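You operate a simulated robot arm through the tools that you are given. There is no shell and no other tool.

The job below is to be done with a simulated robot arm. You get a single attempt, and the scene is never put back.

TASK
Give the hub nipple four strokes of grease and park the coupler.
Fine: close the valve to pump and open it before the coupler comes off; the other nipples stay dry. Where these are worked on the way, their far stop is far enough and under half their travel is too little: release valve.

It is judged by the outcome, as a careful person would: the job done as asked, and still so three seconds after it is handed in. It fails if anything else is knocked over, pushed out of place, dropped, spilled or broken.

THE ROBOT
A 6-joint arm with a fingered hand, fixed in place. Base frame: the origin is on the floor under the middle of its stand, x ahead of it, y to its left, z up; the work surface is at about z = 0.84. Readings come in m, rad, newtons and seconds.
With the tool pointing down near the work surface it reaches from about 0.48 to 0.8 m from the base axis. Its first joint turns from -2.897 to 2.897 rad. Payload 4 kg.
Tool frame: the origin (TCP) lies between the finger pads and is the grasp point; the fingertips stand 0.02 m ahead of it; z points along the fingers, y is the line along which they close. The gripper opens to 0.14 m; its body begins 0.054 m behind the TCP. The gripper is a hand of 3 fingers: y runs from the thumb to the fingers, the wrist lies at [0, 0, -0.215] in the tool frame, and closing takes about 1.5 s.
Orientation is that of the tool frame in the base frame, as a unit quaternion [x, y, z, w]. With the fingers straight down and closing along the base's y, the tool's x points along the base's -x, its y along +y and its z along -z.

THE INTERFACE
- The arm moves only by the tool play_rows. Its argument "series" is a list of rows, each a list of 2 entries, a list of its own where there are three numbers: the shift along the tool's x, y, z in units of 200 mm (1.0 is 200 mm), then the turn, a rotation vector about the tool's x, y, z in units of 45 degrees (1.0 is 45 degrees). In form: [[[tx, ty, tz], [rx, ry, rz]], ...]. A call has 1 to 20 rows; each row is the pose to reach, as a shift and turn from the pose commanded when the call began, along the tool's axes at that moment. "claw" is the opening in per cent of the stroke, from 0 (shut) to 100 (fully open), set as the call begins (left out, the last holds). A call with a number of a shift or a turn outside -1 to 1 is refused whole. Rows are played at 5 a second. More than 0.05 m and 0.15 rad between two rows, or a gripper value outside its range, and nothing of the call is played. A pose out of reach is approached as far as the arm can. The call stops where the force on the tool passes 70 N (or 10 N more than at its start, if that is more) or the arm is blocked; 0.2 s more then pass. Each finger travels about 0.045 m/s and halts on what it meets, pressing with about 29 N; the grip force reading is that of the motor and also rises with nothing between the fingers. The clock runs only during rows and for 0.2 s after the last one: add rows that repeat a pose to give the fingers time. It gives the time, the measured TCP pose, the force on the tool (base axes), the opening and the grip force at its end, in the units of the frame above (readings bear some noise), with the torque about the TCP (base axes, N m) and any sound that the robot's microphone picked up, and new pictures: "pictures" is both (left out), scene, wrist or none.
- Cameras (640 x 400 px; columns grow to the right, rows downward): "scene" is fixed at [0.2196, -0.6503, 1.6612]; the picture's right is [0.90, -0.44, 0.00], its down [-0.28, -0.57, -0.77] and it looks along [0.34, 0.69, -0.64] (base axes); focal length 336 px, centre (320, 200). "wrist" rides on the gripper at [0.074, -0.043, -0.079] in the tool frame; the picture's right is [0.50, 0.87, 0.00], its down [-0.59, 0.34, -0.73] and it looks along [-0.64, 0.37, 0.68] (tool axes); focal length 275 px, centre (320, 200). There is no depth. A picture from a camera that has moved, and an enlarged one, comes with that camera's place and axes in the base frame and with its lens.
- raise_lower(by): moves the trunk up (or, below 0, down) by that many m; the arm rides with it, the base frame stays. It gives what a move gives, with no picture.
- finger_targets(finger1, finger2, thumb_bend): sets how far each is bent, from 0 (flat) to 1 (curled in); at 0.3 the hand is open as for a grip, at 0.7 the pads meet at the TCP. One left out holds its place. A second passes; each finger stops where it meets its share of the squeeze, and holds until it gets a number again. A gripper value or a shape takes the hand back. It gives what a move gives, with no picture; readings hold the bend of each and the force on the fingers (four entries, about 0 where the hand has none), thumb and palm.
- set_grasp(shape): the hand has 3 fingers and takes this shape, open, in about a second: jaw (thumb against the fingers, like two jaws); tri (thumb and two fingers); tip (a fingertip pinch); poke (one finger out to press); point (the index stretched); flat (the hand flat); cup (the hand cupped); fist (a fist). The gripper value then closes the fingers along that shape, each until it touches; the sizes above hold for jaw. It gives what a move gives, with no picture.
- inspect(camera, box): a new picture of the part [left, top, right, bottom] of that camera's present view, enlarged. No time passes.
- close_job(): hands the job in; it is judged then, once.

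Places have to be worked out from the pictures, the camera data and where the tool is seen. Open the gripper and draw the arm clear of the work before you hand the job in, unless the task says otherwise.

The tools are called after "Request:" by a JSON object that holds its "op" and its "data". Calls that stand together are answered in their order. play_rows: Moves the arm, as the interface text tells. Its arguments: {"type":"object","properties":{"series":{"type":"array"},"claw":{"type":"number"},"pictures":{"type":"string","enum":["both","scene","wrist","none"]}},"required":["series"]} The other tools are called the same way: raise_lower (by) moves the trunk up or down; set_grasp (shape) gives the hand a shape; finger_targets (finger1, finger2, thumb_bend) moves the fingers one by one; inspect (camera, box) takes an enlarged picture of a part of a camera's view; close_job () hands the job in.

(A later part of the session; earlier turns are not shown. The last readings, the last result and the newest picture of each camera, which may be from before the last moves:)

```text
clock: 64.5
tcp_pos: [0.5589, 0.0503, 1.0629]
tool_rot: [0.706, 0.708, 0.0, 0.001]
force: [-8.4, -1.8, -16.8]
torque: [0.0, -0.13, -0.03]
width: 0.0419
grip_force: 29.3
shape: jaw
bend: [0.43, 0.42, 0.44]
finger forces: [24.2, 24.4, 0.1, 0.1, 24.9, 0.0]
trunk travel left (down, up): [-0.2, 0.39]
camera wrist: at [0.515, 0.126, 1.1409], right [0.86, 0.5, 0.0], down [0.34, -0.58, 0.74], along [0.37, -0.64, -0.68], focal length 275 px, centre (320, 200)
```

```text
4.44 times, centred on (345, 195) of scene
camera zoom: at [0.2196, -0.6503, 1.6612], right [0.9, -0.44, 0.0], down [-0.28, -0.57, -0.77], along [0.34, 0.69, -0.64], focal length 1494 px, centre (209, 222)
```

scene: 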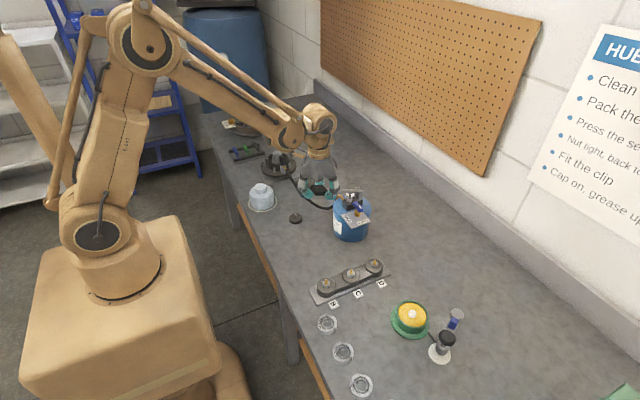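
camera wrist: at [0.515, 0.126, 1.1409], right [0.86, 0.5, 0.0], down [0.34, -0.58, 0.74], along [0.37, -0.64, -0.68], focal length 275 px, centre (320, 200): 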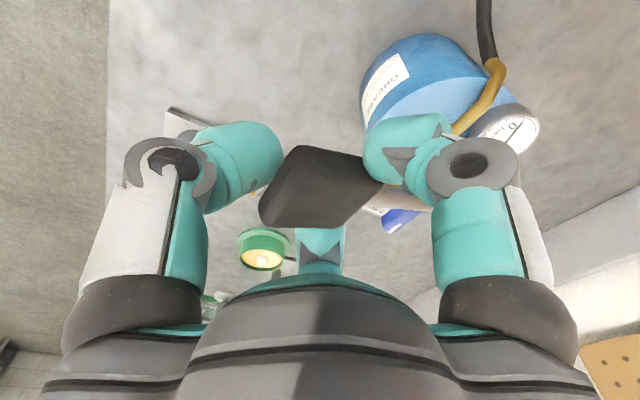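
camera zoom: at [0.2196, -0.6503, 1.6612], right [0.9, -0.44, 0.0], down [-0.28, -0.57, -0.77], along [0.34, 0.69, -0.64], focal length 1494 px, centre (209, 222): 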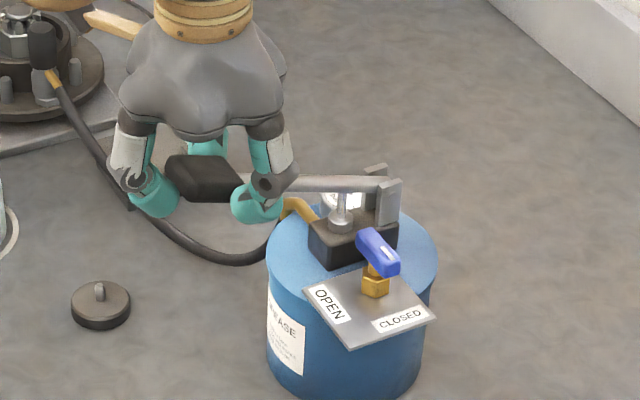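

The grip is now on the sides of the pad (width 42 mm, about 24 N per finger). I'll start the first stroke, following the arc about the pivot, and check the force partway.

Request:
{"op": "play_rows", "data": {"series": [[[0, -0.018, 0.047], [-0.0833, 0, 0]], [[0, -0.033, 0.0945], [-0.1667, 0, 0]], [[0, -0.045, 0.143], [-0.25, 0, 0]], [[0, -0.0535, 0.1925], [-0.3333, 0, 0]], [[0, -0.059, 0.2425], [-0.4167, 0, 0]], [[0, -0.061, 0.2925], [-0.5, 0, 0]], [[0, -0.061, 0.2925], [-0.5, 0, 0]]]}}

Request:
{"op": "inspect", "data": {"camera": "scene", "box": [300, 150, 390, 240]}}

Request:
{"op": "inspect", "data": {"camera": "wrist", "box": [200, 60, 560, 280]}}

```text
clock: 66.1
tcp_pos: [0.5465, 0.0505, 1.0017]
tool_rot: [0.691, 0.695, 0.138, 0.139]
force: [4.6, -1.1, 8.7]
torque: [0.01, -0.93, 0.12]
width: 0.0414
grip_force: 29.4
shape: jaw
bend: [0.43, 0.42, 0.46]
finger forces: [32.7, 31.1, 0.0, 0.0, 23.8, 0.0]
trunk travel left (down, up): [-0.2, 0.39]
camera wrist: at [0.4768, 0.1256, 1.0588], right [0.8, 0.5, 0.33], down [0.03, -0.58, 0.81], along [0.6, -0.64, -0.48], focal length 275 px, centre (320, 200)
```

scene: 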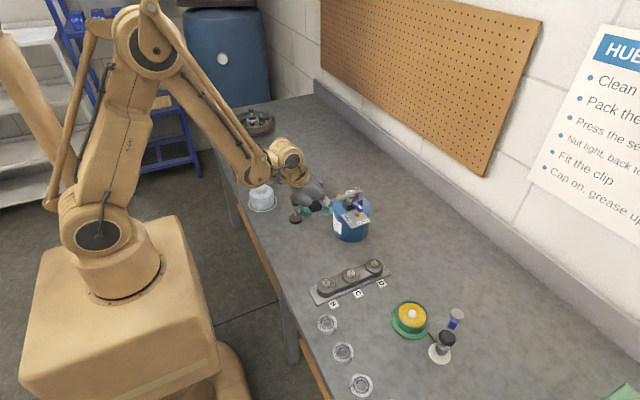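
wrist: 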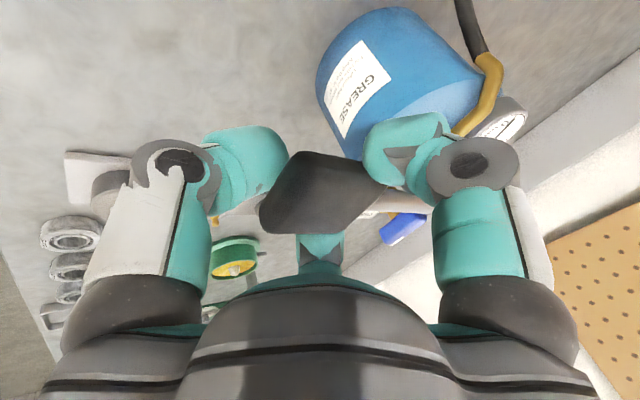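

```text
4.44 times, centred on (345, 195) of scene
camera zoom: at [0.2196, -0.6503, 1.6612], right [0.9, -0.44, 0.0], down [-0.28, -0.57, -0.77], along [0.34, 0.69, -0.64], focal length 1494 px, centre (209, 222)
```

zoom: 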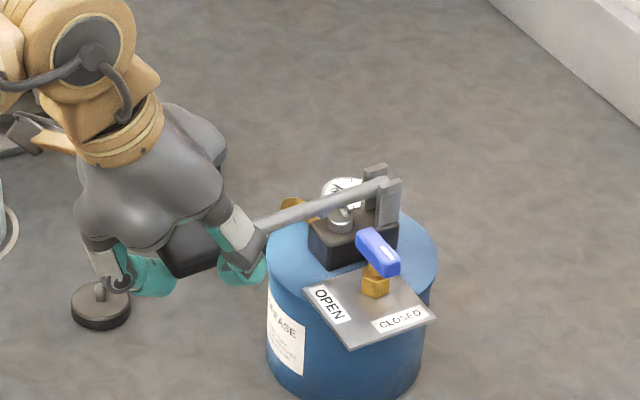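

```text
1.78 times, centred on (380, 170) of wrist
camera zoom: at [0.4768, 0.1256, 1.0588], right [0.8, 0.5, 0.33], down [0.03, -0.58, 0.81], along [0.6, -0.64, -0.48], focal length 489 px, centre (213, 253)
```

zoom: 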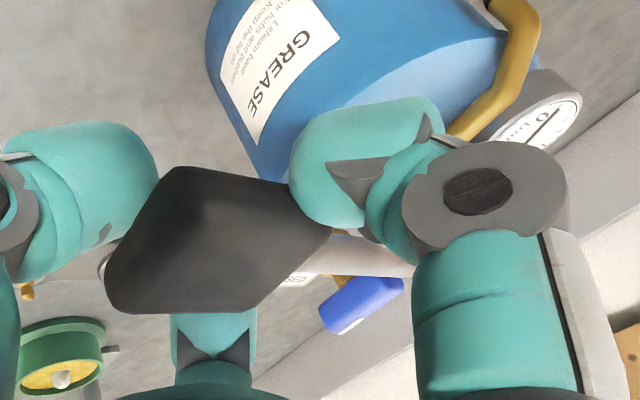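

The lever is moving freely (about 9 N) and is now roughly level. I'll continue down the arc to find the bottom stop.

Request:
{"op": "play_rows", "data": {"series": [[[0, -0.018, 0.047], [-0.0833, 0, 0]], [[0, -0.033, 0.0945], [-0.1667, 0, 0]], [[0, -0.045, 0.143], [-0.25, 0, 0]], [[0, -0.045, 0.143], [-0.25, 0, 0]]]}}

Request:
{"op": "inspect", "data": {"camera": "scene", "box": [300, 150, 390, 240]}}

Request:
{"op": "inspect", "data": {"camera": "wrist", "box": [200, 60, 560, 280]}}

```text
clock: 67.1
tcp_pos: [0.5504, 0.0505, 0.9762]
tool_rot: [0.675, 0.679, 0.204, 0.205]
force: [-18.5, -1.7, 4.1]
torque: [-0.06, -0.47, 0.08]
width: 0.0417
grip_force: 29.7
shape: jaw
bend: [0.43, 0.42, 0.46]
finger forces: [35.7, 34.5, 0.0, 0.0, 21.2, 0.0]
out of reach, approached as far as the arm can: row 3, 4
trunk travel left (down, up): [-0.2, 0.39]
camera wrist: at [0.4699, 0.1255, 1.0198], right [0.72, 0.51, 0.48], down [-0.12, -0.58, 0.8], along [0.68, -0.63, -0.36], focal length 275 px, centre (320, 200)
```

scene: 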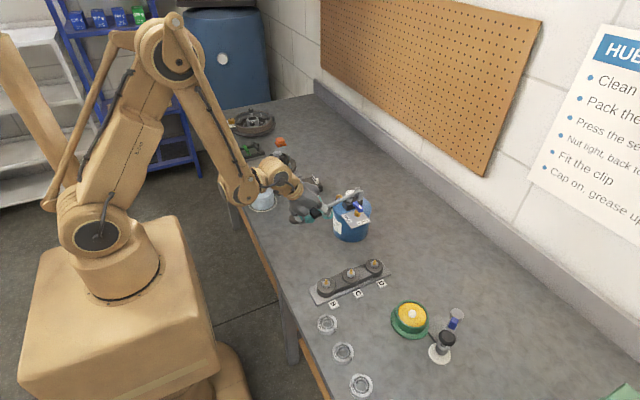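
wrist: 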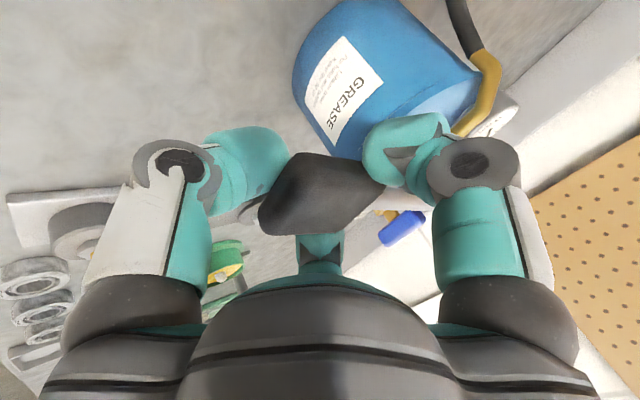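

```text
4.44 times, centred on (345, 195) of scene
camera zoom: at [0.2196, -0.6503, 1.6612], right [0.9, -0.44, 0.0], down [-0.28, -0.57, -0.77], along [0.34, 0.69, -0.64], focal length 1494 px, centre (209, 222)
```

zoom: 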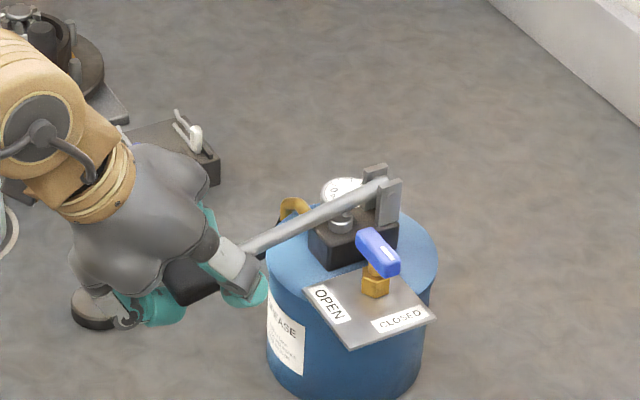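

```text
1.78 times, centred on (380, 170) of wrist
camera zoom: at [0.4699, 0.1255, 1.0198], right [0.72, 0.51, 0.48], down [-0.12, -0.58, 0.8], along [0.68, -0.63, -0.36], focal length 489 px, centre (213, 253)
```

zoom: 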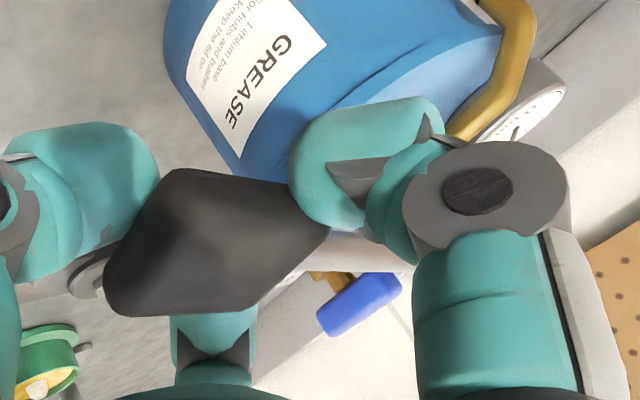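

The arm's reach limit stopped the tilt at about 33° of lever travel. I'll look at the piston and gauge to see if the lever is at the bottom.

Request:
{"op": "inspect", "data": {"camera": "scene", "box": [340, 175, 390, 215]}}

Request:
{"op": "inspect", "data": {"camera": "wrist", "box": [440, 60, 540, 160]}}

```text
10.00 times, centred on (365, 195) of scene
camera zoom: at [0.2196, -0.6503, 1.6612], right [0.9, -0.44, 0.0], down [-0.28, -0.57, -0.77], along [0.34, 0.69, -0.64], focal length 3361 px, centre (-130, 250)
```

zoom: 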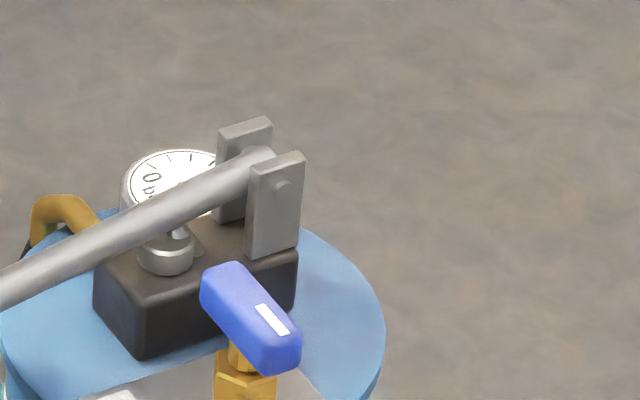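

```text
4.00 times, centred on (490, 110) of wrist
camera zoom: at [0.4699, 0.1255, 1.0198], right [0.72, 0.51, 0.48], down [-0.12, -0.58, 0.8], along [0.68, -0.63, -0.36], focal length 1101 px, centre (-360, 560)
```

zoom: 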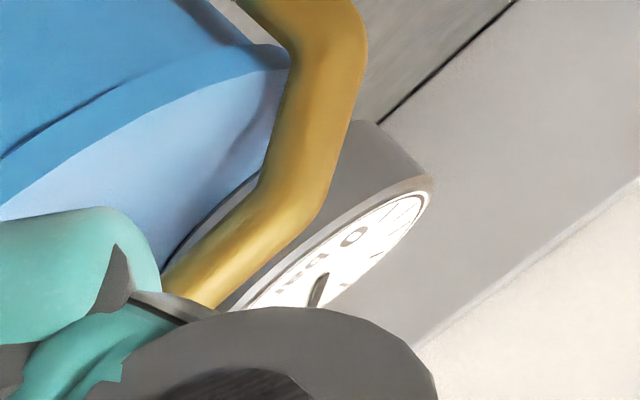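

The piston rod is nearly all the way in but may not be at its stop. I'll rotate the hand back toward vertical about the TCP, letting the pad pivot in the grip, to get out of the reach limit.

Request:
{"op": "play_rows", "data": {"series": [[[0, 0, 0], [0.0833, 0, 0]], [[0, 0, 0], [0.1667, 0, 0]], [[0, 0, 0], [0.25, 0, 0]], [[0, 0, 0], [0.3333, 0, 0]], [[0, 0, 0], [0.4, 0, 0]], [[0, 0, 0], [0.4, 0, 0]]]}}

Request:
{"op": "inspect", "data": {"camera": "scene", "box": [300, 150, 390, 240]}}

Request:
{"op": "inspect", "data": {"camera": "wrist", "box": [200, 60, 560, 280]}}

```text
clock: 68.5
tcp_pos: [0.5528, 0.0495, 0.9784]
tool_rot: [0.698, 0.702, 0.096, 0.099]
force: [-4.0, -5.9, 15.2]
torque: [-0.06, -1.81, 0.07]
width: 0.0428
grip_force: 28.7
shape: jaw
bend: [0.42, 0.41, 0.46]
finger forces: [42.2, 41.8, 0.0, 0.0, 31.1, 0.1]
trunk travel left (down, up): [-0.2, 0.39]
camera wrist: at [0.4882, 0.1257, 1.0431], right [0.83, 0.5, 0.23], down [0.13, -0.58, 0.8], along [0.54, -0.64, -0.55], focal length 275 px, centre (320, 200)
```

scene: 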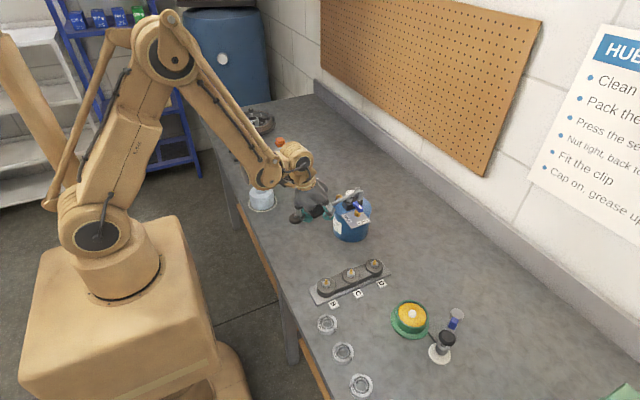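
wrist: 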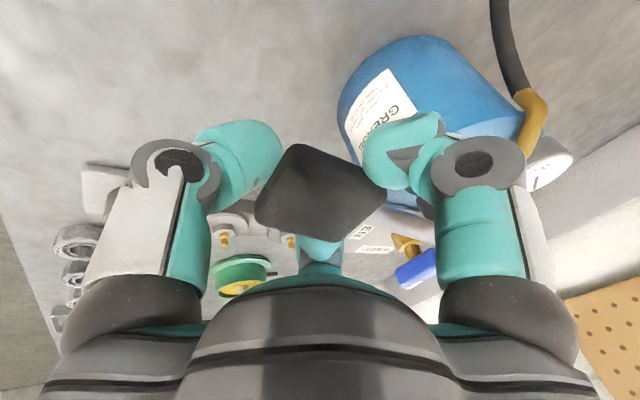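

```text
4.44 times, centred on (345, 195) of scene
camera zoom: at [0.2196, -0.6503, 1.6612], right [0.9, -0.44, 0.0], down [-0.28, -0.57, -0.77], along [0.34, 0.69, -0.64], focal length 1494 px, centre (209, 222)
```

zoom: 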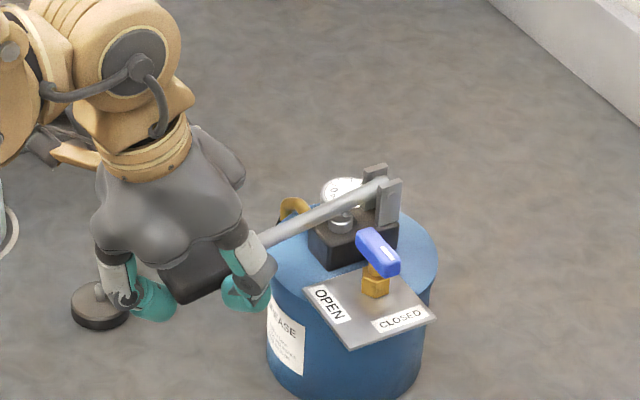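

```text
1.78 times, centred on (380, 170) of wrist
camera zoom: at [0.4882, 0.1257, 1.0431], right [0.83, 0.5, 0.23], down [0.13, -0.58, 0.8], along [0.54, -0.64, -0.55], focal length 489 px, centre (213, 253)
```

zoom: 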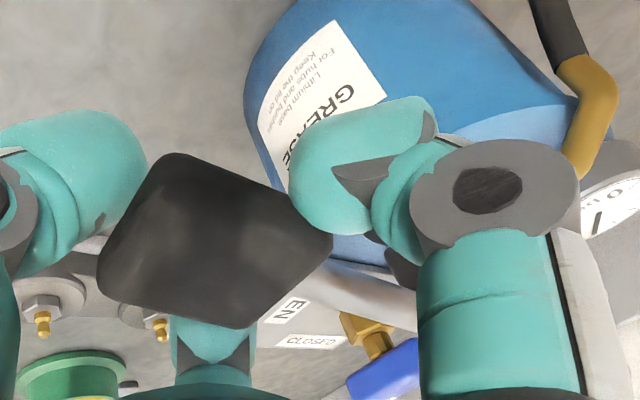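

The pad pivoted in the grip and the reach is fine now. I'll press down a further 12 mm in small steps to find the bottom stop.

Request:
{"op": "play_rows", "data": {"series": [[[0, -0.0015, 0.015], [0, 0, 0]], [[0, -0.003, 0.03], [0, 0, 0]], [[0, -0.004, 0.045], [0, 0, 0]], [[0, -0.0055, 0.06], [0, 0, 0]], [[0, -0.0055, 0.06], [0, 0, 0]]], "pictures": "none"}}

Request:
{"op": "inspect", "data": {"camera": "scene", "box": [325, 175, 385, 225]}}

```text
clock: 69.7
tcp_pos: [0.5543, 0.0512, 0.9662]
tool_rot: [0.698, 0.703, 0.096, 0.098]
force: [0.6, 0.2, 2.4]
torque: [-0.03, 0.1, 0.0]
width: 0.0323
grip_force: 28.8
shape: jaw
bend: [1.0, 1.0, 0.52]
finger forces: [0.0, 0.0, 0.0, 0.1, 0.0, 1.9]
trunk travel left (down, up): [-0.2, 0.39]
```

```text
8.00 times, centred on (355, 200) of scene
camera zoom: at [0.2196, -0.6503, 1.6612], right [0.9, -0.44, 0.0], down [-0.28, -0.57, -0.77], along [0.34, 0.69, -0.64], focal length 2689 px, centre (40, 200)
```

zoom: 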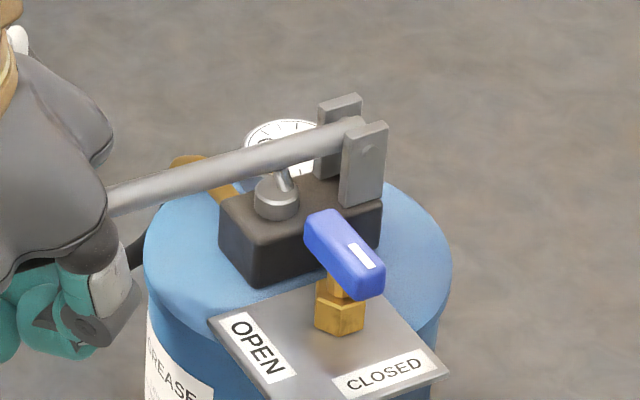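

The pad slipped upward out of the finger grip and now rests lightly on the palm (about 2 N), so the lever seems to push back up. I'll check the gauge and the lever's place before continuing.

Request:
{"op": "inspect", "data": {"camera": "scene", "box": [350, 185, 366, 200]}}

Request:
{"op": "inspect", "data": {"camera": "wrist", "box": [0, 0, 640, 400]}}

Request:
{"op": "inspect", "data": {"camera": "scene", "box": [300, 150, 390, 240]}}

```text
16.00 times, centred on (358, 192) of scene
camera zoom: at [0.2196, -0.6503, 1.6612], right [0.9, -0.44, 0.0], down [-0.28, -0.57, -0.77], along [0.34, 0.69, -0.64], focal length 5378 px, centre (-288, 320)
```

zoom: 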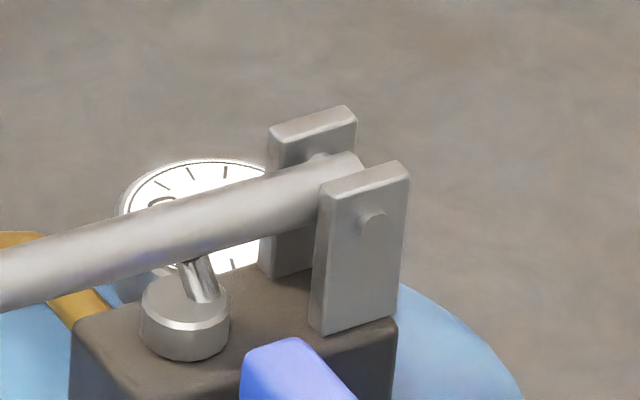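

```text
1.00 times, centred on (320, 200) of wrist (not enlarged: the box is as wide or as high as the picture)
camera zoom: at [0.4914, 0.126, 1.0302], right [0.83, 0.5, 0.23], down [0.13, -0.58, 0.8], along [0.54, -0.64, -0.55], focal length 275 px, centre (320, 200)
```

zoom: 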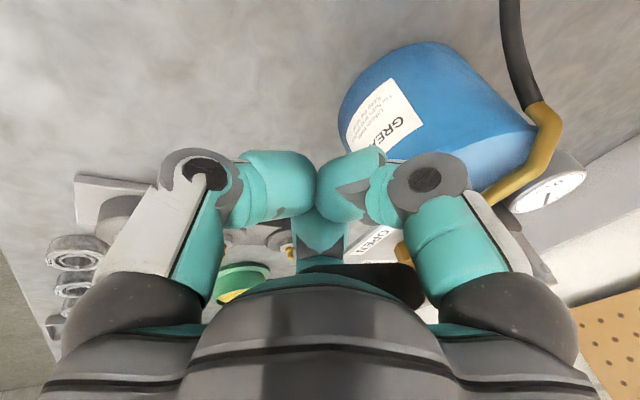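

```text
4.44 times, centred on (345, 195) of scene
camera zoom: at [0.2196, -0.6503, 1.6612], right [0.9, -0.44, 0.0], down [-0.28, -0.57, -0.77], along [0.34, 0.69, -0.64], focal length 1494 px, centre (209, 222)
```

zoom: 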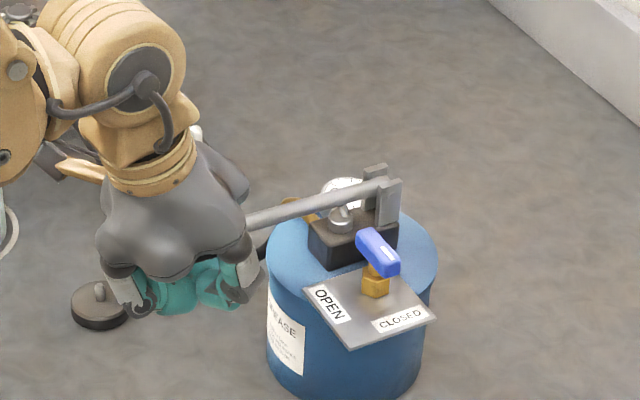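

The lever has a return spring, and the pad is now captured between the palm above and the curled fingers below, which suits pumping well. I'll raise the hand to vertical and up, completing the return of stroke one.

Request:
{"op": "play_rows", "data": {"series": [[[0, 0.009, -0.048], [0.07, 0, 0]], [[0, 0.018, -0.097], [0.14, 0, 0]], [[0, 0.028, -0.145], [0.21, 0, 0]], [[0, 0.037, -0.193], [0.28, 0, 0]], [[0, 0.0465, -0.2415], [0.347, 0, 0]], [[0, 0.0465, -0.2415], [0.347, 0, 0]]]}}

Request:
{"op": "inspect", "data": {"camera": "scene", "box": [300, 150, 390, 240]}}

Request:
{"op": "inspect", "data": {"camera": "scene", "box": [345, 180, 369, 200]}}

```text
clock: 71.1
tcp_pos: [0.5516, 0.0512, 1.0145]
tool_rot: [0.706, 0.708, -0.001, 0.001]
force: [0.2, -0.9, -0.4]
torque: [-0.02, 0.0, -0.03]
width: 0.0322
grip_force: 28.8
shape: jaw
bend: [1.0, 1.0, 0.52]
finger forces: [0.1, 0.0, 0.0, 0.0, 0.0, 0.0]
trunk travel left (down, up): [-0.2, 0.39]
camera wrist: at [0.5079, 0.1266, 1.0933], right [0.86, 0.5, 0.0], down [0.34, -0.58, 0.74], along [0.37, -0.64, -0.68], focal length 275 px, centre (320, 200)
```

scene: 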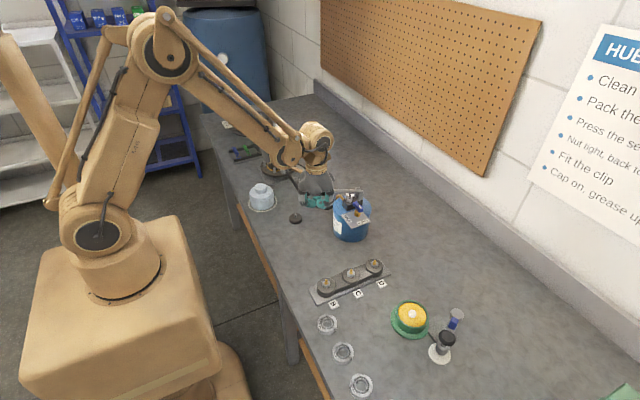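
wrist: 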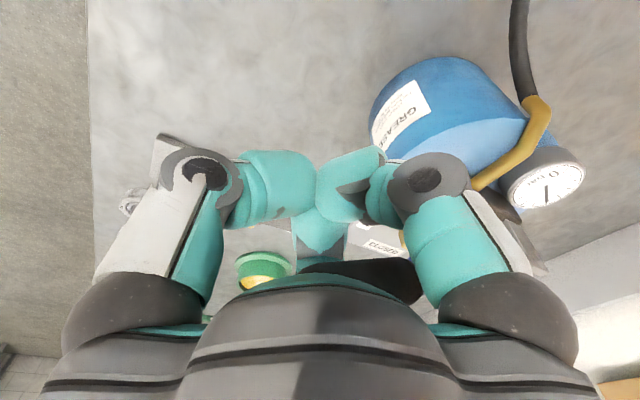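

```text
4.44 times, centred on (345, 195) of scene
camera zoom: at [0.2196, -0.6503, 1.6612], right [0.9, -0.44, 0.0], down [-0.28, -0.57, -0.77], along [0.34, 0.69, -0.64], focal length 1494 px, centre (209, 222)
```

zoom: 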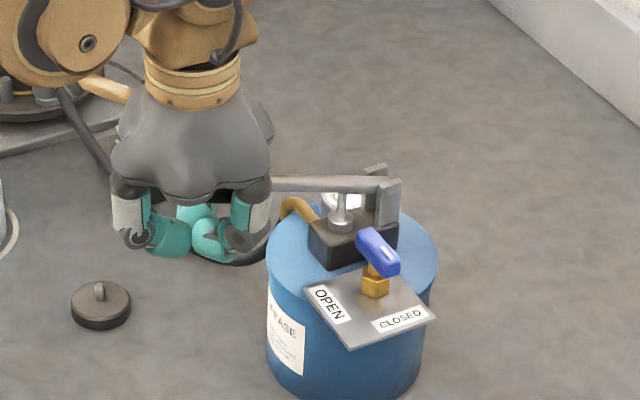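

```text
16.00 times, centred on (357, 190) of scene
camera zoom: at [0.2196, -0.6503, 1.6612], right [0.9, -0.44, 0.0], down [-0.28, -0.57, -0.77], along [0.34, 0.69, -0.64], focal length 5378 px, centre (-272, 360)
```

zoom: 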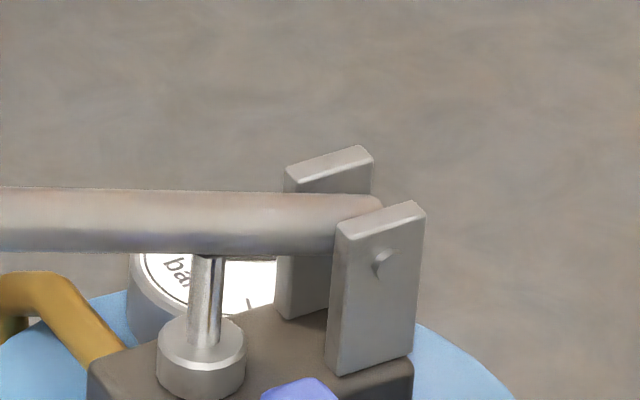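

The lever has followed back to its top position and all forces are near zero. The gauge is visible to the wrist camera, so I'll read it.

Request:
{"op": "inspect", "data": {"camera": "wrist", "box": [490, 130, 600, 230]}}

```text
4.00 times, centred on (545, 180) of wrist
camera zoom: at [0.5079, 0.1266, 1.0933], right [0.86, 0.5, 0.0], down [0.34, -0.58, 0.74], along [0.37, -0.64, -0.68], focal length 1101 px, centre (-580, 280)
```

zoom: 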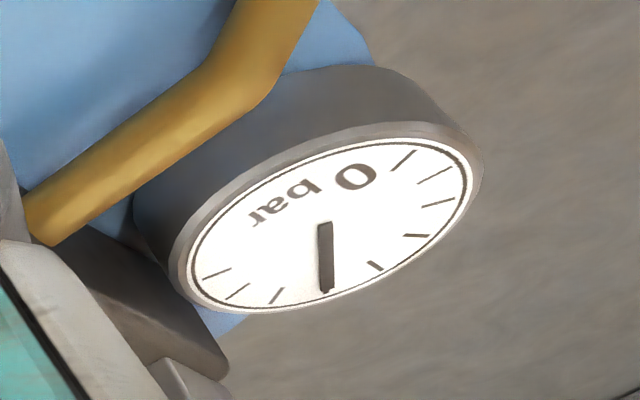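

The gauge needle has risen from 0 to roughly mid-scale, so stroke one delivered. For stroke two I'll push straight down with the palm, easing near the bottom to find the stop.

Request:
{"op": "play_rows", "data": {"series": [[[0, 0, 0.06], [0, 0, 0]], [[0, 0, 0.12], [0, 0, 0]], [[0, 0, 0.18], [0, 0, 0]], [[0, 0, 0.24], [0, 0, 0]], [[0, 0, 0.3], [0, 0, 0]], [[0, 0, 0.34], [0, 0, 0]], [[0, 0, 0.37], [0, 0, 0]], [[0, 0, 0.4], [0, 0, 0]], [[0, 0, 0.42], [0, 0, 0]], [[0, 0, 0.44], [0, 0, 0]], [[0, 0, 0.44], [0, 0, 0]]]}}

Request:
{"op": "inspect", "data": {"camera": "scene", "box": [300, 150, 390, 240]}}

Request:
{"op": "inspect", "data": {"camera": "scene", "box": [345, 180, 369, 200]}}

```text
clock: 73.5
tcp_pos: [0.5512, 0.0513, 0.9252]
tool_rot: [0.705, 0.709, 0.001, 0.002]
force: [4.9, 2.8, 16.5]
torque: [-0.15, -0.24, 0.1]
width: 0.0324
grip_force: 29.2
shape: jaw
bend: [1.0, 1.0, 0.52]
finger forces: [0.0, 0.0, 0.0, 0.0, 0.1, 15.9]
trunk travel left (down, up): [-0.2, 0.39]
camera wrist: at [0.5076, 0.1263, 1.0054], right [0.86, 0.5, 0.0], down [0.34, -0.58, 0.74], along [0.37, -0.64, -0.67], focal length 275 px, centre (320, 200)
```

scene: 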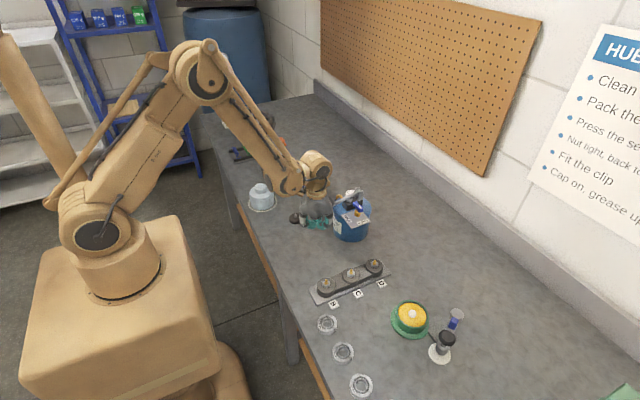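
wrist: 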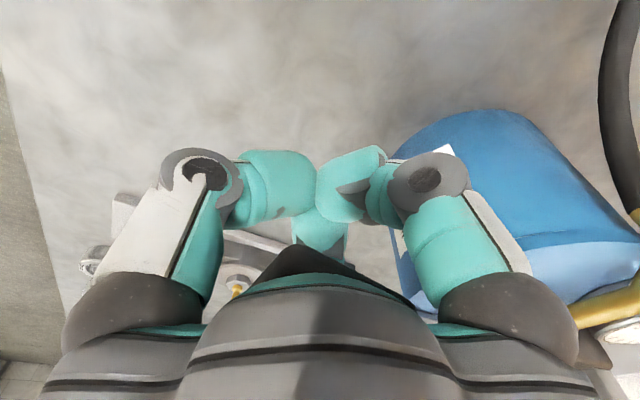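

```text
4.44 times, centred on (345, 195) of scene
camera zoom: at [0.2196, -0.6503, 1.6612], right [0.9, -0.44, 0.0], down [-0.28, -0.57, -0.77], along [0.34, 0.69, -0.64], focal length 1494 px, centre (209, 222)
```

zoom: 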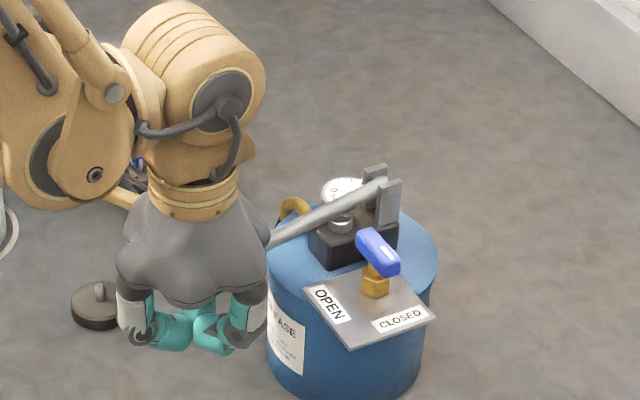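

```text
16.00 times, centred on (357, 190) of scene
camera zoom: at [0.2196, -0.6503, 1.6612], right [0.9, -0.44, 0.0], down [-0.28, -0.57, -0.77], along [0.34, 0.69, -0.64], focal length 5378 px, centre (-272, 360)
```

zoom: 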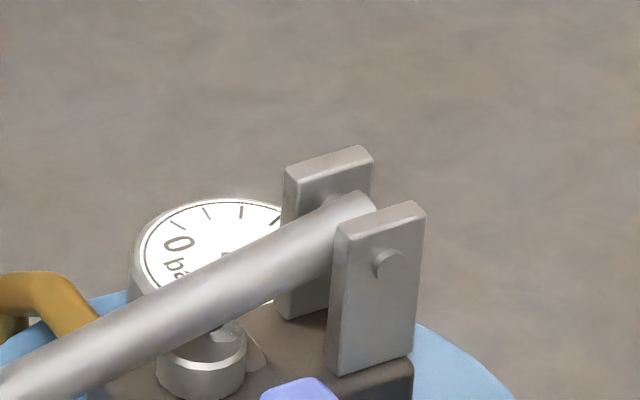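

The palm carries 16 N and the lever is lower than in the first stroke. I'll press 4 mm more to see whether this is the stop.

Request:
{"op": "play_rows", "data": {"series": [[[0, 0, 0.01], [0, 0, 0]], [[0, 0, 0.02], [0, 0, 0]], [[0, 0, 0.02], [0, 0, 0]]], "pictures": "none"}}

Request:
{"op": "inspect", "data": {"camera": "scene", "box": [345, 180, 369, 200]}}

```text
clock: 74.3
tcp_pos: [0.551, 0.0511, 0.9248]
tool_rot: [0.705, 0.709, 0.002, 0.005]
force: [11.3, 4.3, 50.5]
torque: [-0.29, -1.02, 0.14]
width: 0.032
grip_force: 29.3
shape: jaw
bend: [1.0, 1.0, 0.52]
finger forces: [0.1, 0.0, 0.0, 0.0, 0.1, 49.1]
trunk travel left (down, up): [-0.2, 0.39]
stopped in row 3: the force on the tool passed its limit at 72 N (the readings are from after the stop); the commanded pose is now the measured one
```

```text
16.00 times, centred on (357, 190) of scene
camera zoom: at [0.2196, -0.6503, 1.6612], right [0.9, -0.44, 0.0], down [-0.28, -0.57, -0.77], along [0.34, 0.69, -0.64], focal length 5378 px, centre (-272, 360)
```

zoom: 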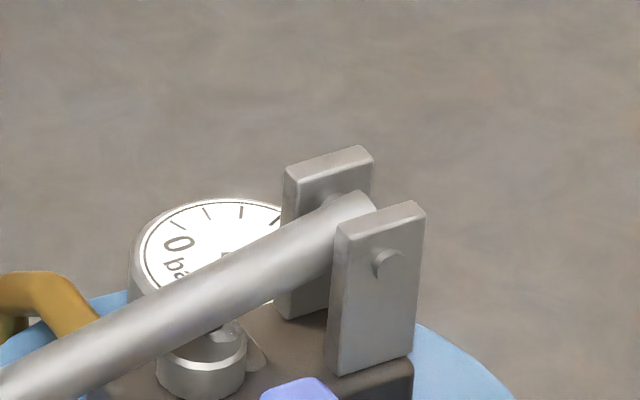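

That's the bottom stop: the force rose steeply with no further motion. I'll raise the hand back to the top and read the gauge.

Request:
{"op": "play_rows", "data": {"series": [[[0, 0, -0.06], [0, 0, 0]], [[0, 0, -0.14], [0, 0, 0]], [[0, 0, -0.22], [0, 0, 0]], [[0, 0, -0.3], [0, 0, 0]], [[0, 0, -0.38], [0, 0, 0]], [[0, 0, -0.44], [0, 0, 0]], [[0, 0, -0.455], [0, 0, 0]], [[0, 0, -0.455], [0, 0, 0]]], "pictures": "none"}}

Request:
{"op": "inspect", "data": {"camera": "wrist", "box": [490, 130, 600, 230]}}

Request:
{"op": "inspect", "data": {"camera": "scene", "box": [300, 150, 390, 240]}}

```text
clock: 76.1
tcp_pos: [0.5497, 0.0503, 1.0134]
tool_rot: [0.705, 0.709, 0.0, 0.003]
force: [1.4, 0.0, 1.2]
torque: [0.01, 0.06, 0.05]
width: 0.0323
grip_force: 29.2
shape: jaw
bend: [1.0, 1.0, 0.52]
finger forces: [0.0, 0.0, 0.0, 0.0, 0.0, 0.9]
trunk travel left (down, up): [-0.2, 0.39]
```

```text
4.00 times, centred on (545, 180) of wrist
camera zoom: at [0.5069, 0.1258, 1.0925], right [0.86, 0.5, 0.0], down [0.34, -0.58, 0.74], along [0.37, -0.64, -0.67], focal length 1101 px, centre (-580, 280)
```

zoom: 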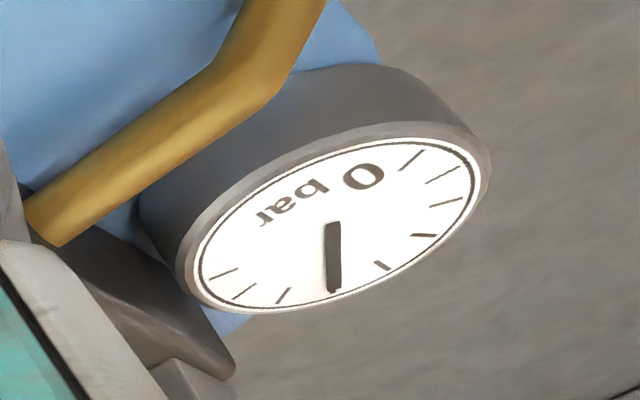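

```text
4.44 times, centred on (345, 195) of scene
camera zoom: at [0.2196, -0.6503, 1.6612], right [0.9, -0.44, 0.0], down [-0.28, -0.57, -0.77], along [0.34, 0.69, -0.64], focal length 1494 px, centre (209, 222)
```

zoom: 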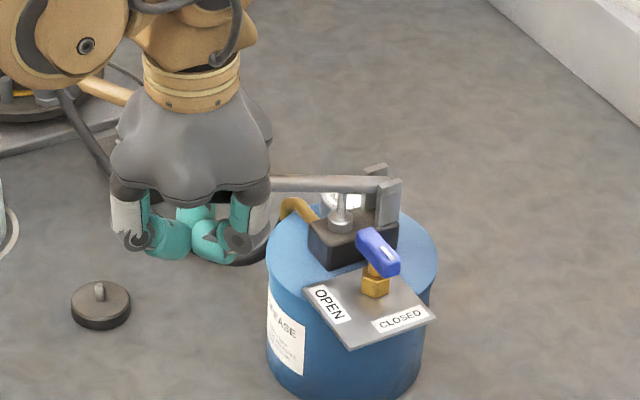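

The gauge holds the same pressure after stroke two as after stroke one, so both strokes registered as pressure. Now stroke three: down to the stop.

Request:
{"op": "play_rows", "data": {"series": [[[0, 0, 0.07], [0, 0, 0]], [[0, 0, 0.14], [0, 0, 0]], [[0, 0, 0.21], [0, 0, 0]], [[0, 0, 0.28], [0, 0, 0]], [[0, 0, 0.35], [0, 0, 0]], [[0, 0, 0.4], [0, 0, 0]], [[0, 0, 0.43], [0, 0, 0]], [[0, 0, 0.445], [0, 0, 0]], [[0, 0, 0.452], [0, 0, 0]], [[0, 0, 0.452], [0, 0, 0]]], "pictures": "none"}}

Request:
{"op": "inspect", "data": {"camera": "scene", "box": [345, 180, 369, 200]}}

```text
clock: 78.3
tcp_pos: [0.552, 0.0513, 0.9261]
tool_rot: [0.705, 0.709, 0.001, 0.003]
force: [15.0, 2.2, 40.7]
torque: [-0.14, -0.49, 0.08]
width: 0.0322
grip_force: 29.0
shape: jaw
bend: [1.0, 1.0, 0.52]
finger forces: [0.0, 0.0, 0.1, 0.0, 0.1, 39.0]
trunk travel left (down, up): [-0.2, 0.39]
```

```text
16.00 times, centred on (357, 190) of scene
camera zoom: at [0.2196, -0.6503, 1.6612], right [0.9, -0.44, 0.0], down [-0.28, -0.57, -0.77], along [0.34, 0.69, -0.64], focal length 5378 px, centre (-272, 360)
```

zoom: 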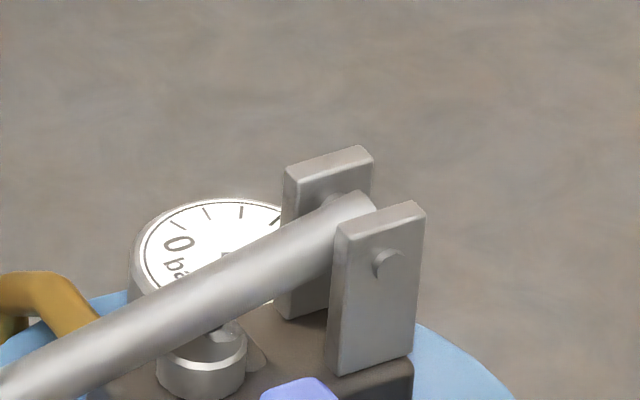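

Stroke three reached the bottom stop (41 N). I'll raise back to the top and read the gauge again.

Request:
{"op": "play_rows", "data": {"series": [[[0, 0, -0.06], [0, 0, 0]], [[0, 0, -0.14], [0, 0, 0]], [[0, 0, -0.22], [0, 0, 0]], [[0, 0, -0.3], [0, 0, 0]], [[0, 0, -0.38], [0, 0, 0]], [[0, 0, -0.44], [0, 0, 0]], [[0, 0, -0.455], [0, 0, 0]], [[0, 0, -0.455], [0, 0, 0]]], "pictures": "none"}}

Request:
{"op": "inspect", "data": {"camera": "wrist", "box": [490, 130, 600, 230]}}

Request:
{"op": "inspect", "data": {"camera": "scene", "box": [345, 180, 369, 200]}}

Request:
{"op": "inspect", "data": {"camera": "scene", "box": [260, 135, 310, 185]}}

```text
clock: 80.1
tcp_pos: [0.551, 0.0512, 1.0141]
tool_rot: [0.705, 0.709, 0.001, 0.003]
force: [-0.1, 0.4, 0.4]
torque: [0.03, 0.05, 0.02]
width: 0.0322
grip_force: 29.0
shape: jaw
bend: [1.0, 1.0, 0.52]
finger forces: [0.1, 0.0, 0.0, 0.0, 0.0, 0.5]
trunk travel left (down, up): [-0.2, 0.39]
```

```text
4.00 times, centred on (545, 180) of wrist
camera zoom: at [0.5075, 0.1267, 1.0927], right [0.86, 0.5, 0.0], down [0.34, -0.58, 0.74], along [0.37, -0.64, -0.67], focal length 1101 px, centre (-580, 280)
```

zoom: 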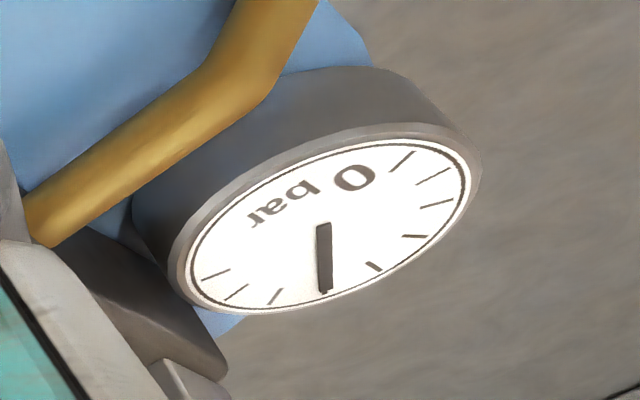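

```text
16.00 times, centred on (357, 190) of scene
camera zoom: at [0.2196, -0.6503, 1.6612], right [0.9, -0.44, 0.0], down [-0.28, -0.57, -0.77], along [0.34, 0.69, -0.64], focal length 5378 px, centre (-272, 360)
```

zoom: 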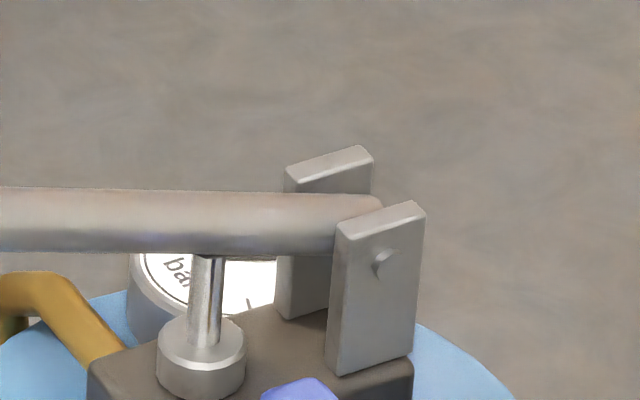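

```text
8.00 times, centred on (285, 160) of scene
camera zoom: at [0.2196, -0.6503, 1.6612], right [0.9, -0.44, 0.0], down [-0.28, -0.57, -0.77], along [0.34, 0.69, -0.64], focal length 2689 px, centre (600, 520)
```

zoom: 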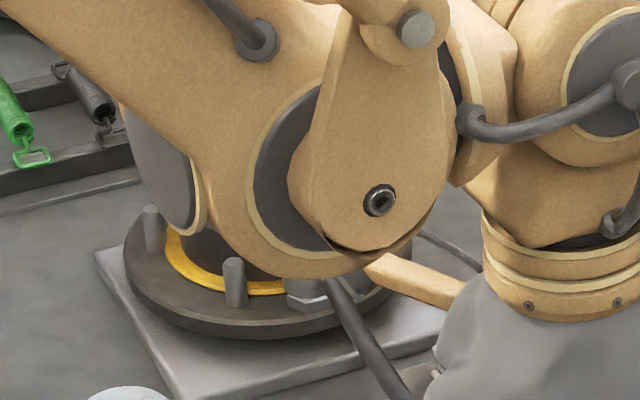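

The lever is back at the top after stroke three. I notice a yellow grease ring appearing around the hub base, so I'll zoom in on it now to compare after the next stroke.

Request:
{"op": "inspect", "data": {"camera": "scene", "box": [264, 160, 290, 178]}}

Request:
{"op": "inspect", "data": {"camera": "scene", "box": [266, 160, 276, 172]}}

```text
16.00 times, centred on (277, 169) of scene
camera zoom: at [0.2196, -0.6503, 1.6612], right [0.9, -0.44, 0.0], down [-0.28, -0.57, -0.77], along [0.34, 0.69, -0.64], focal length 5378 px, centre (1008, 696)
```

zoom: 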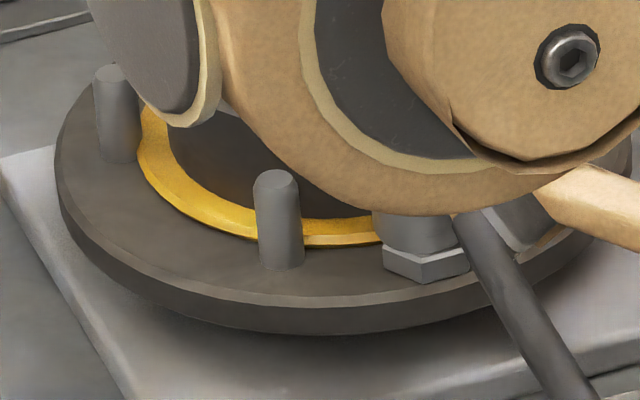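

```text
16.00 times, centred on (271, 166) of scene
camera zoom: at [0.2196, -0.6503, 1.6612], right [0.9, -0.44, 0.0], down [-0.28, -0.57, -0.77], along [0.34, 0.69, -0.64], focal length 5378 px, centre (1104, 744)
```

zoom: 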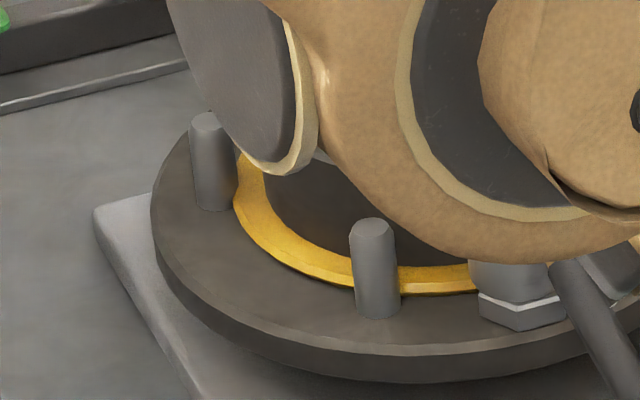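

I have a reference view of the grease ring. Now stroke four, down to the stop.

Request:
{"op": "play_rows", "data": {"series": [[[0, 0, 0.07], [0, 0, 0]], [[0, 0, 0.14], [0, 0, 0]], [[0, 0, 0.21], [0, 0, 0]], [[0, 0, 0.28], [0, 0, 0]], [[0, 0, 0.35], [0, 0, 0]], [[0, 0, 0.4], [0, 0, 0]], [[0, 0, 0.43], [0, 0, 0]], [[0, 0, 0.445], [0, 0, 0]], [[0, 0, 0.452], [0, 0, 0]], [[0, 0, 0.452], [0, 0, 0]]], "pictures": "none"}}

Request:
{"op": "inspect", "data": {"camera": "scene", "box": [345, 180, 369, 200]}}

Request:
{"op": "inspect", "data": {"camera": "scene", "box": [264, 160, 290, 178]}}

```text
clock: 82.3
tcp_pos: [0.5508, 0.0507, 0.9258]
tool_rot: [0.705, 0.71, 0.001, 0.004]
force: [9.2, 2.0, 32.3]
torque: [-0.12, -0.48, 0.09]
width: 0.0326
grip_force: 28.5
shape: jaw
bend: [1.0, 1.0, 0.52]
finger forces: [0.1, 0.0, 0.1, 0.0, 0.1, 30.7]
trunk travel left (down, up): [-0.2, 0.39]
```

```text
16.00 times, centred on (357, 190) of scene
camera zoom: at [0.2196, -0.6503, 1.6612], right [0.9, -0.44, 0.0], down [-0.28, -0.57, -0.77], along [0.34, 0.69, -0.64], focal length 5378 px, centre (-272, 360)
```

zoom: 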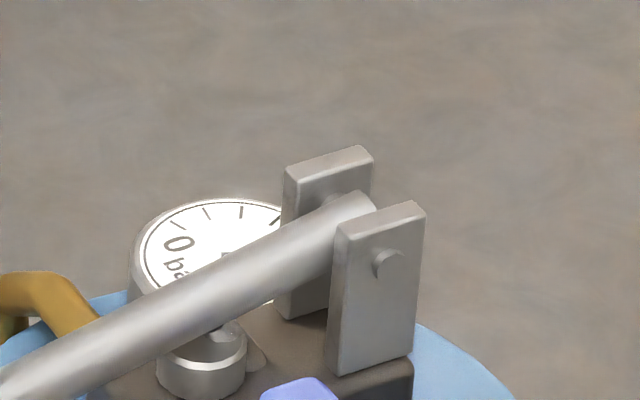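

```text
16.00 times, centred on (277, 169) of scene
camera zoom: at [0.2196, -0.6503, 1.6612], right [0.9, -0.44, 0.0], down [-0.28, -0.57, -0.77], along [0.34, 0.69, -0.64], focal length 5378 px, centre (1008, 696)
```

zoom: 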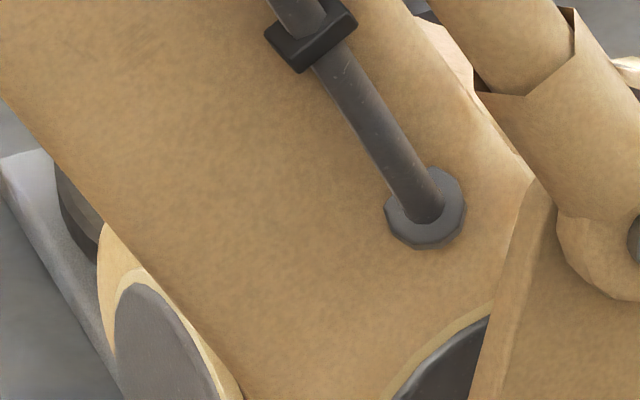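

Stroke four is at the bottom stop (32 N). I'll raise to the top and compare the grease ring and gauge.

Request:
{"op": "play_rows", "data": {"series": [[[0, 0, -0.06], [0, 0, 0]], [[0, 0, -0.14], [0, 0, 0]], [[0, 0, -0.22], [0, 0, 0]], [[0, 0, -0.3], [0, 0, 0]], [[0, 0, -0.38], [0, 0, 0]], [[0, 0, -0.44], [0, 0, 0]], [[0, 0, -0.455], [0, 0, 0]], [[0, 0, -0.455], [0, 0, 0]]], "pictures": "none"}}

Request:
{"op": "inspect", "data": {"camera": "scene", "box": [264, 160, 290, 178]}}

Request:
{"op": "inspect", "data": {"camera": "scene", "box": [345, 180, 369, 200]}}

Request:
{"op": "inspect", "data": {"camera": "wrist", "box": [490, 130, 600, 230]}}

```text
clock: 84.1
tcp_pos: [0.5501, 0.0508, 1.0148]
tool_rot: [0.706, 0.708, 0.001, 0.003]
force: [-0.4, 0.7, -0.2]
torque: [0.01, 0.02, -0.01]
width: 0.0323
grip_force: 29.1
shape: jaw
bend: [1.0, 1.0, 0.52]
finger forces: [0.0, 0.1, 0.0, 0.0, 0.1, 0.1]
trunk travel left (down, up): [-0.2, 0.39]
```

```text
16.00 times, centred on (277, 169) of scene
camera zoom: at [0.2196, -0.6503, 1.6612], right [0.9, -0.44, 0.0], down [-0.28, -0.57, -0.77], along [0.34, 0.69, -0.64], focal length 5378 px, centre (1008, 696)
```

zoom: 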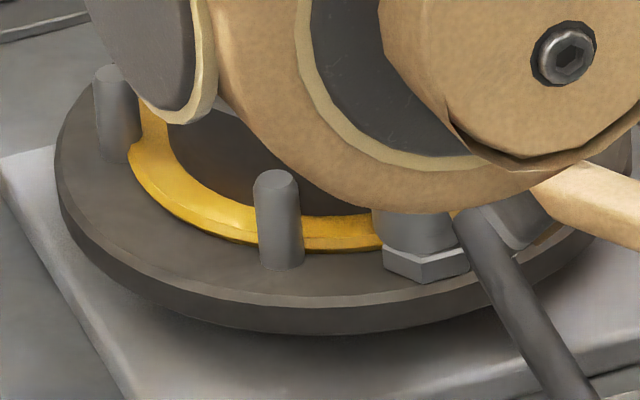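

```text
16.00 times, centred on (357, 190) of scene
camera zoom: at [0.2196, -0.6503, 1.6612], right [0.9, -0.44, 0.0], down [-0.28, -0.57, -0.77], along [0.34, 0.69, -0.64], focal length 5378 px, centre (-272, 360)
```

zoom: 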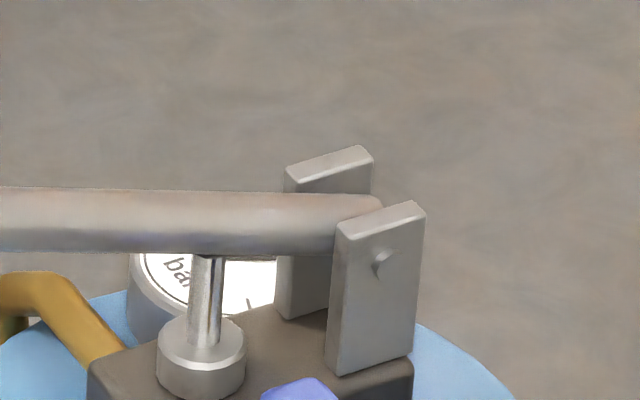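

```text
4.00 times, centred on (545, 180) of wrist
camera zoom: at [0.5068, 0.126, 1.0938], right [0.86, 0.5, 0.0], down [0.34, -0.58, 0.74], along [0.37, -0.64, -0.67], focal length 1101 px, centre (-580, 280)
```

zoom: 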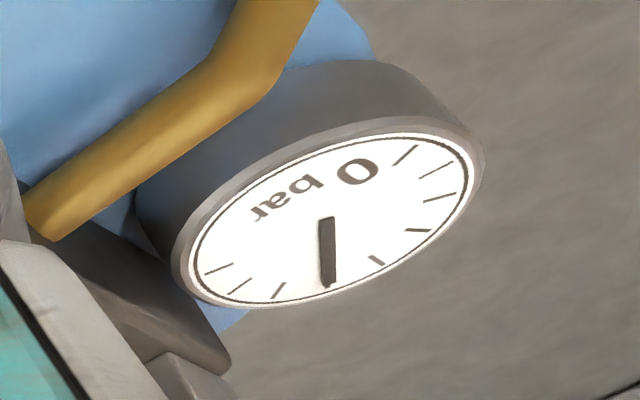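

The grease ring grew by about a third with that stroke (28→37 px), which fits going from three to four strokes. Pumping is done; I'll open the hand around the pad without moving the lever, then rise clear.

Request:
{"op": "play_rows", "data": {"series": [[[0, 0, 0], [0, 0, 0]], [[0, 0, 0], [0, 0, 0]], [[0, 0, 0], [0, 0, 0]], [[0, 0, 0], [0, 0, 0]], [[0, 0, 0], [0, 0, 0]], [[0, 0, 0], [0, 0, 0]], [[0, 0, 0], [0, 0, 0]]], "claw": 75}}

Request:
{"op": "inspect", "data": {"camera": "scene", "box": [300, 150, 390, 240]}}

```text
clock: 85.7
tcp_pos: [0.5504, 0.0506, 1.0135]
tool_rot: [0.705, 0.709, 0.0, 0.003]
force: [0.2, -1.1, 0.7]
torque: [0.01, 0.01, 0.01]
width: 0.1042
grip_force: 0.0
shape: jaw
bend: [0.25, 0.25, 0.24]
finger forces: [0.0, 0.0, 0.0, 0.0, 0.0, 0.1]
trunk travel left (down, up): [-0.2, 0.39]
camera wrist: at [0.5069, 0.1259, 1.0938], right [0.86, 0.5, 0.0], down [0.34, -0.58, 0.74], along [0.37, -0.64, -0.67], focal length 275 px, centre (320, 200)
```

scene: 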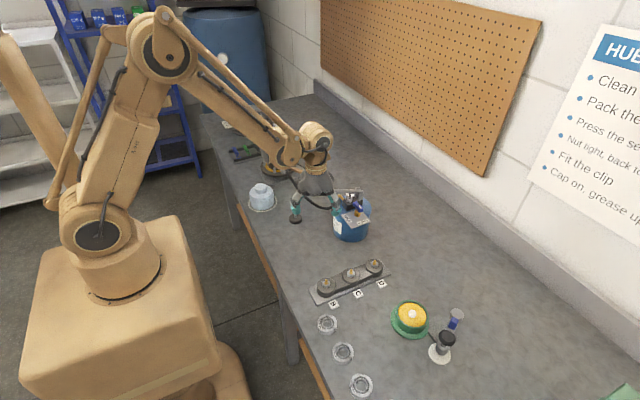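
wrist: 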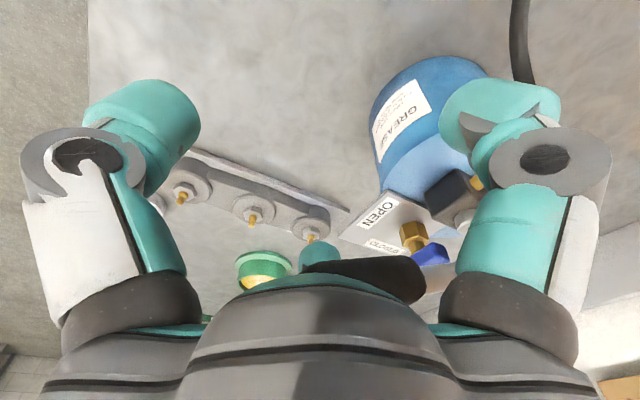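

```text
4.44 times, centred on (345, 195) of scene
camera zoom: at [0.2196, -0.6503, 1.6612], right [0.9, -0.44, 0.0], down [-0.28, -0.57, -0.77], along [0.34, 0.69, -0.64], focal length 1494 px, centre (209, 222)
```

zoom: 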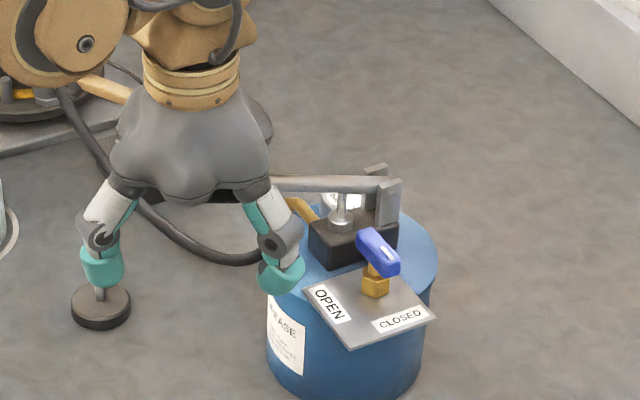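

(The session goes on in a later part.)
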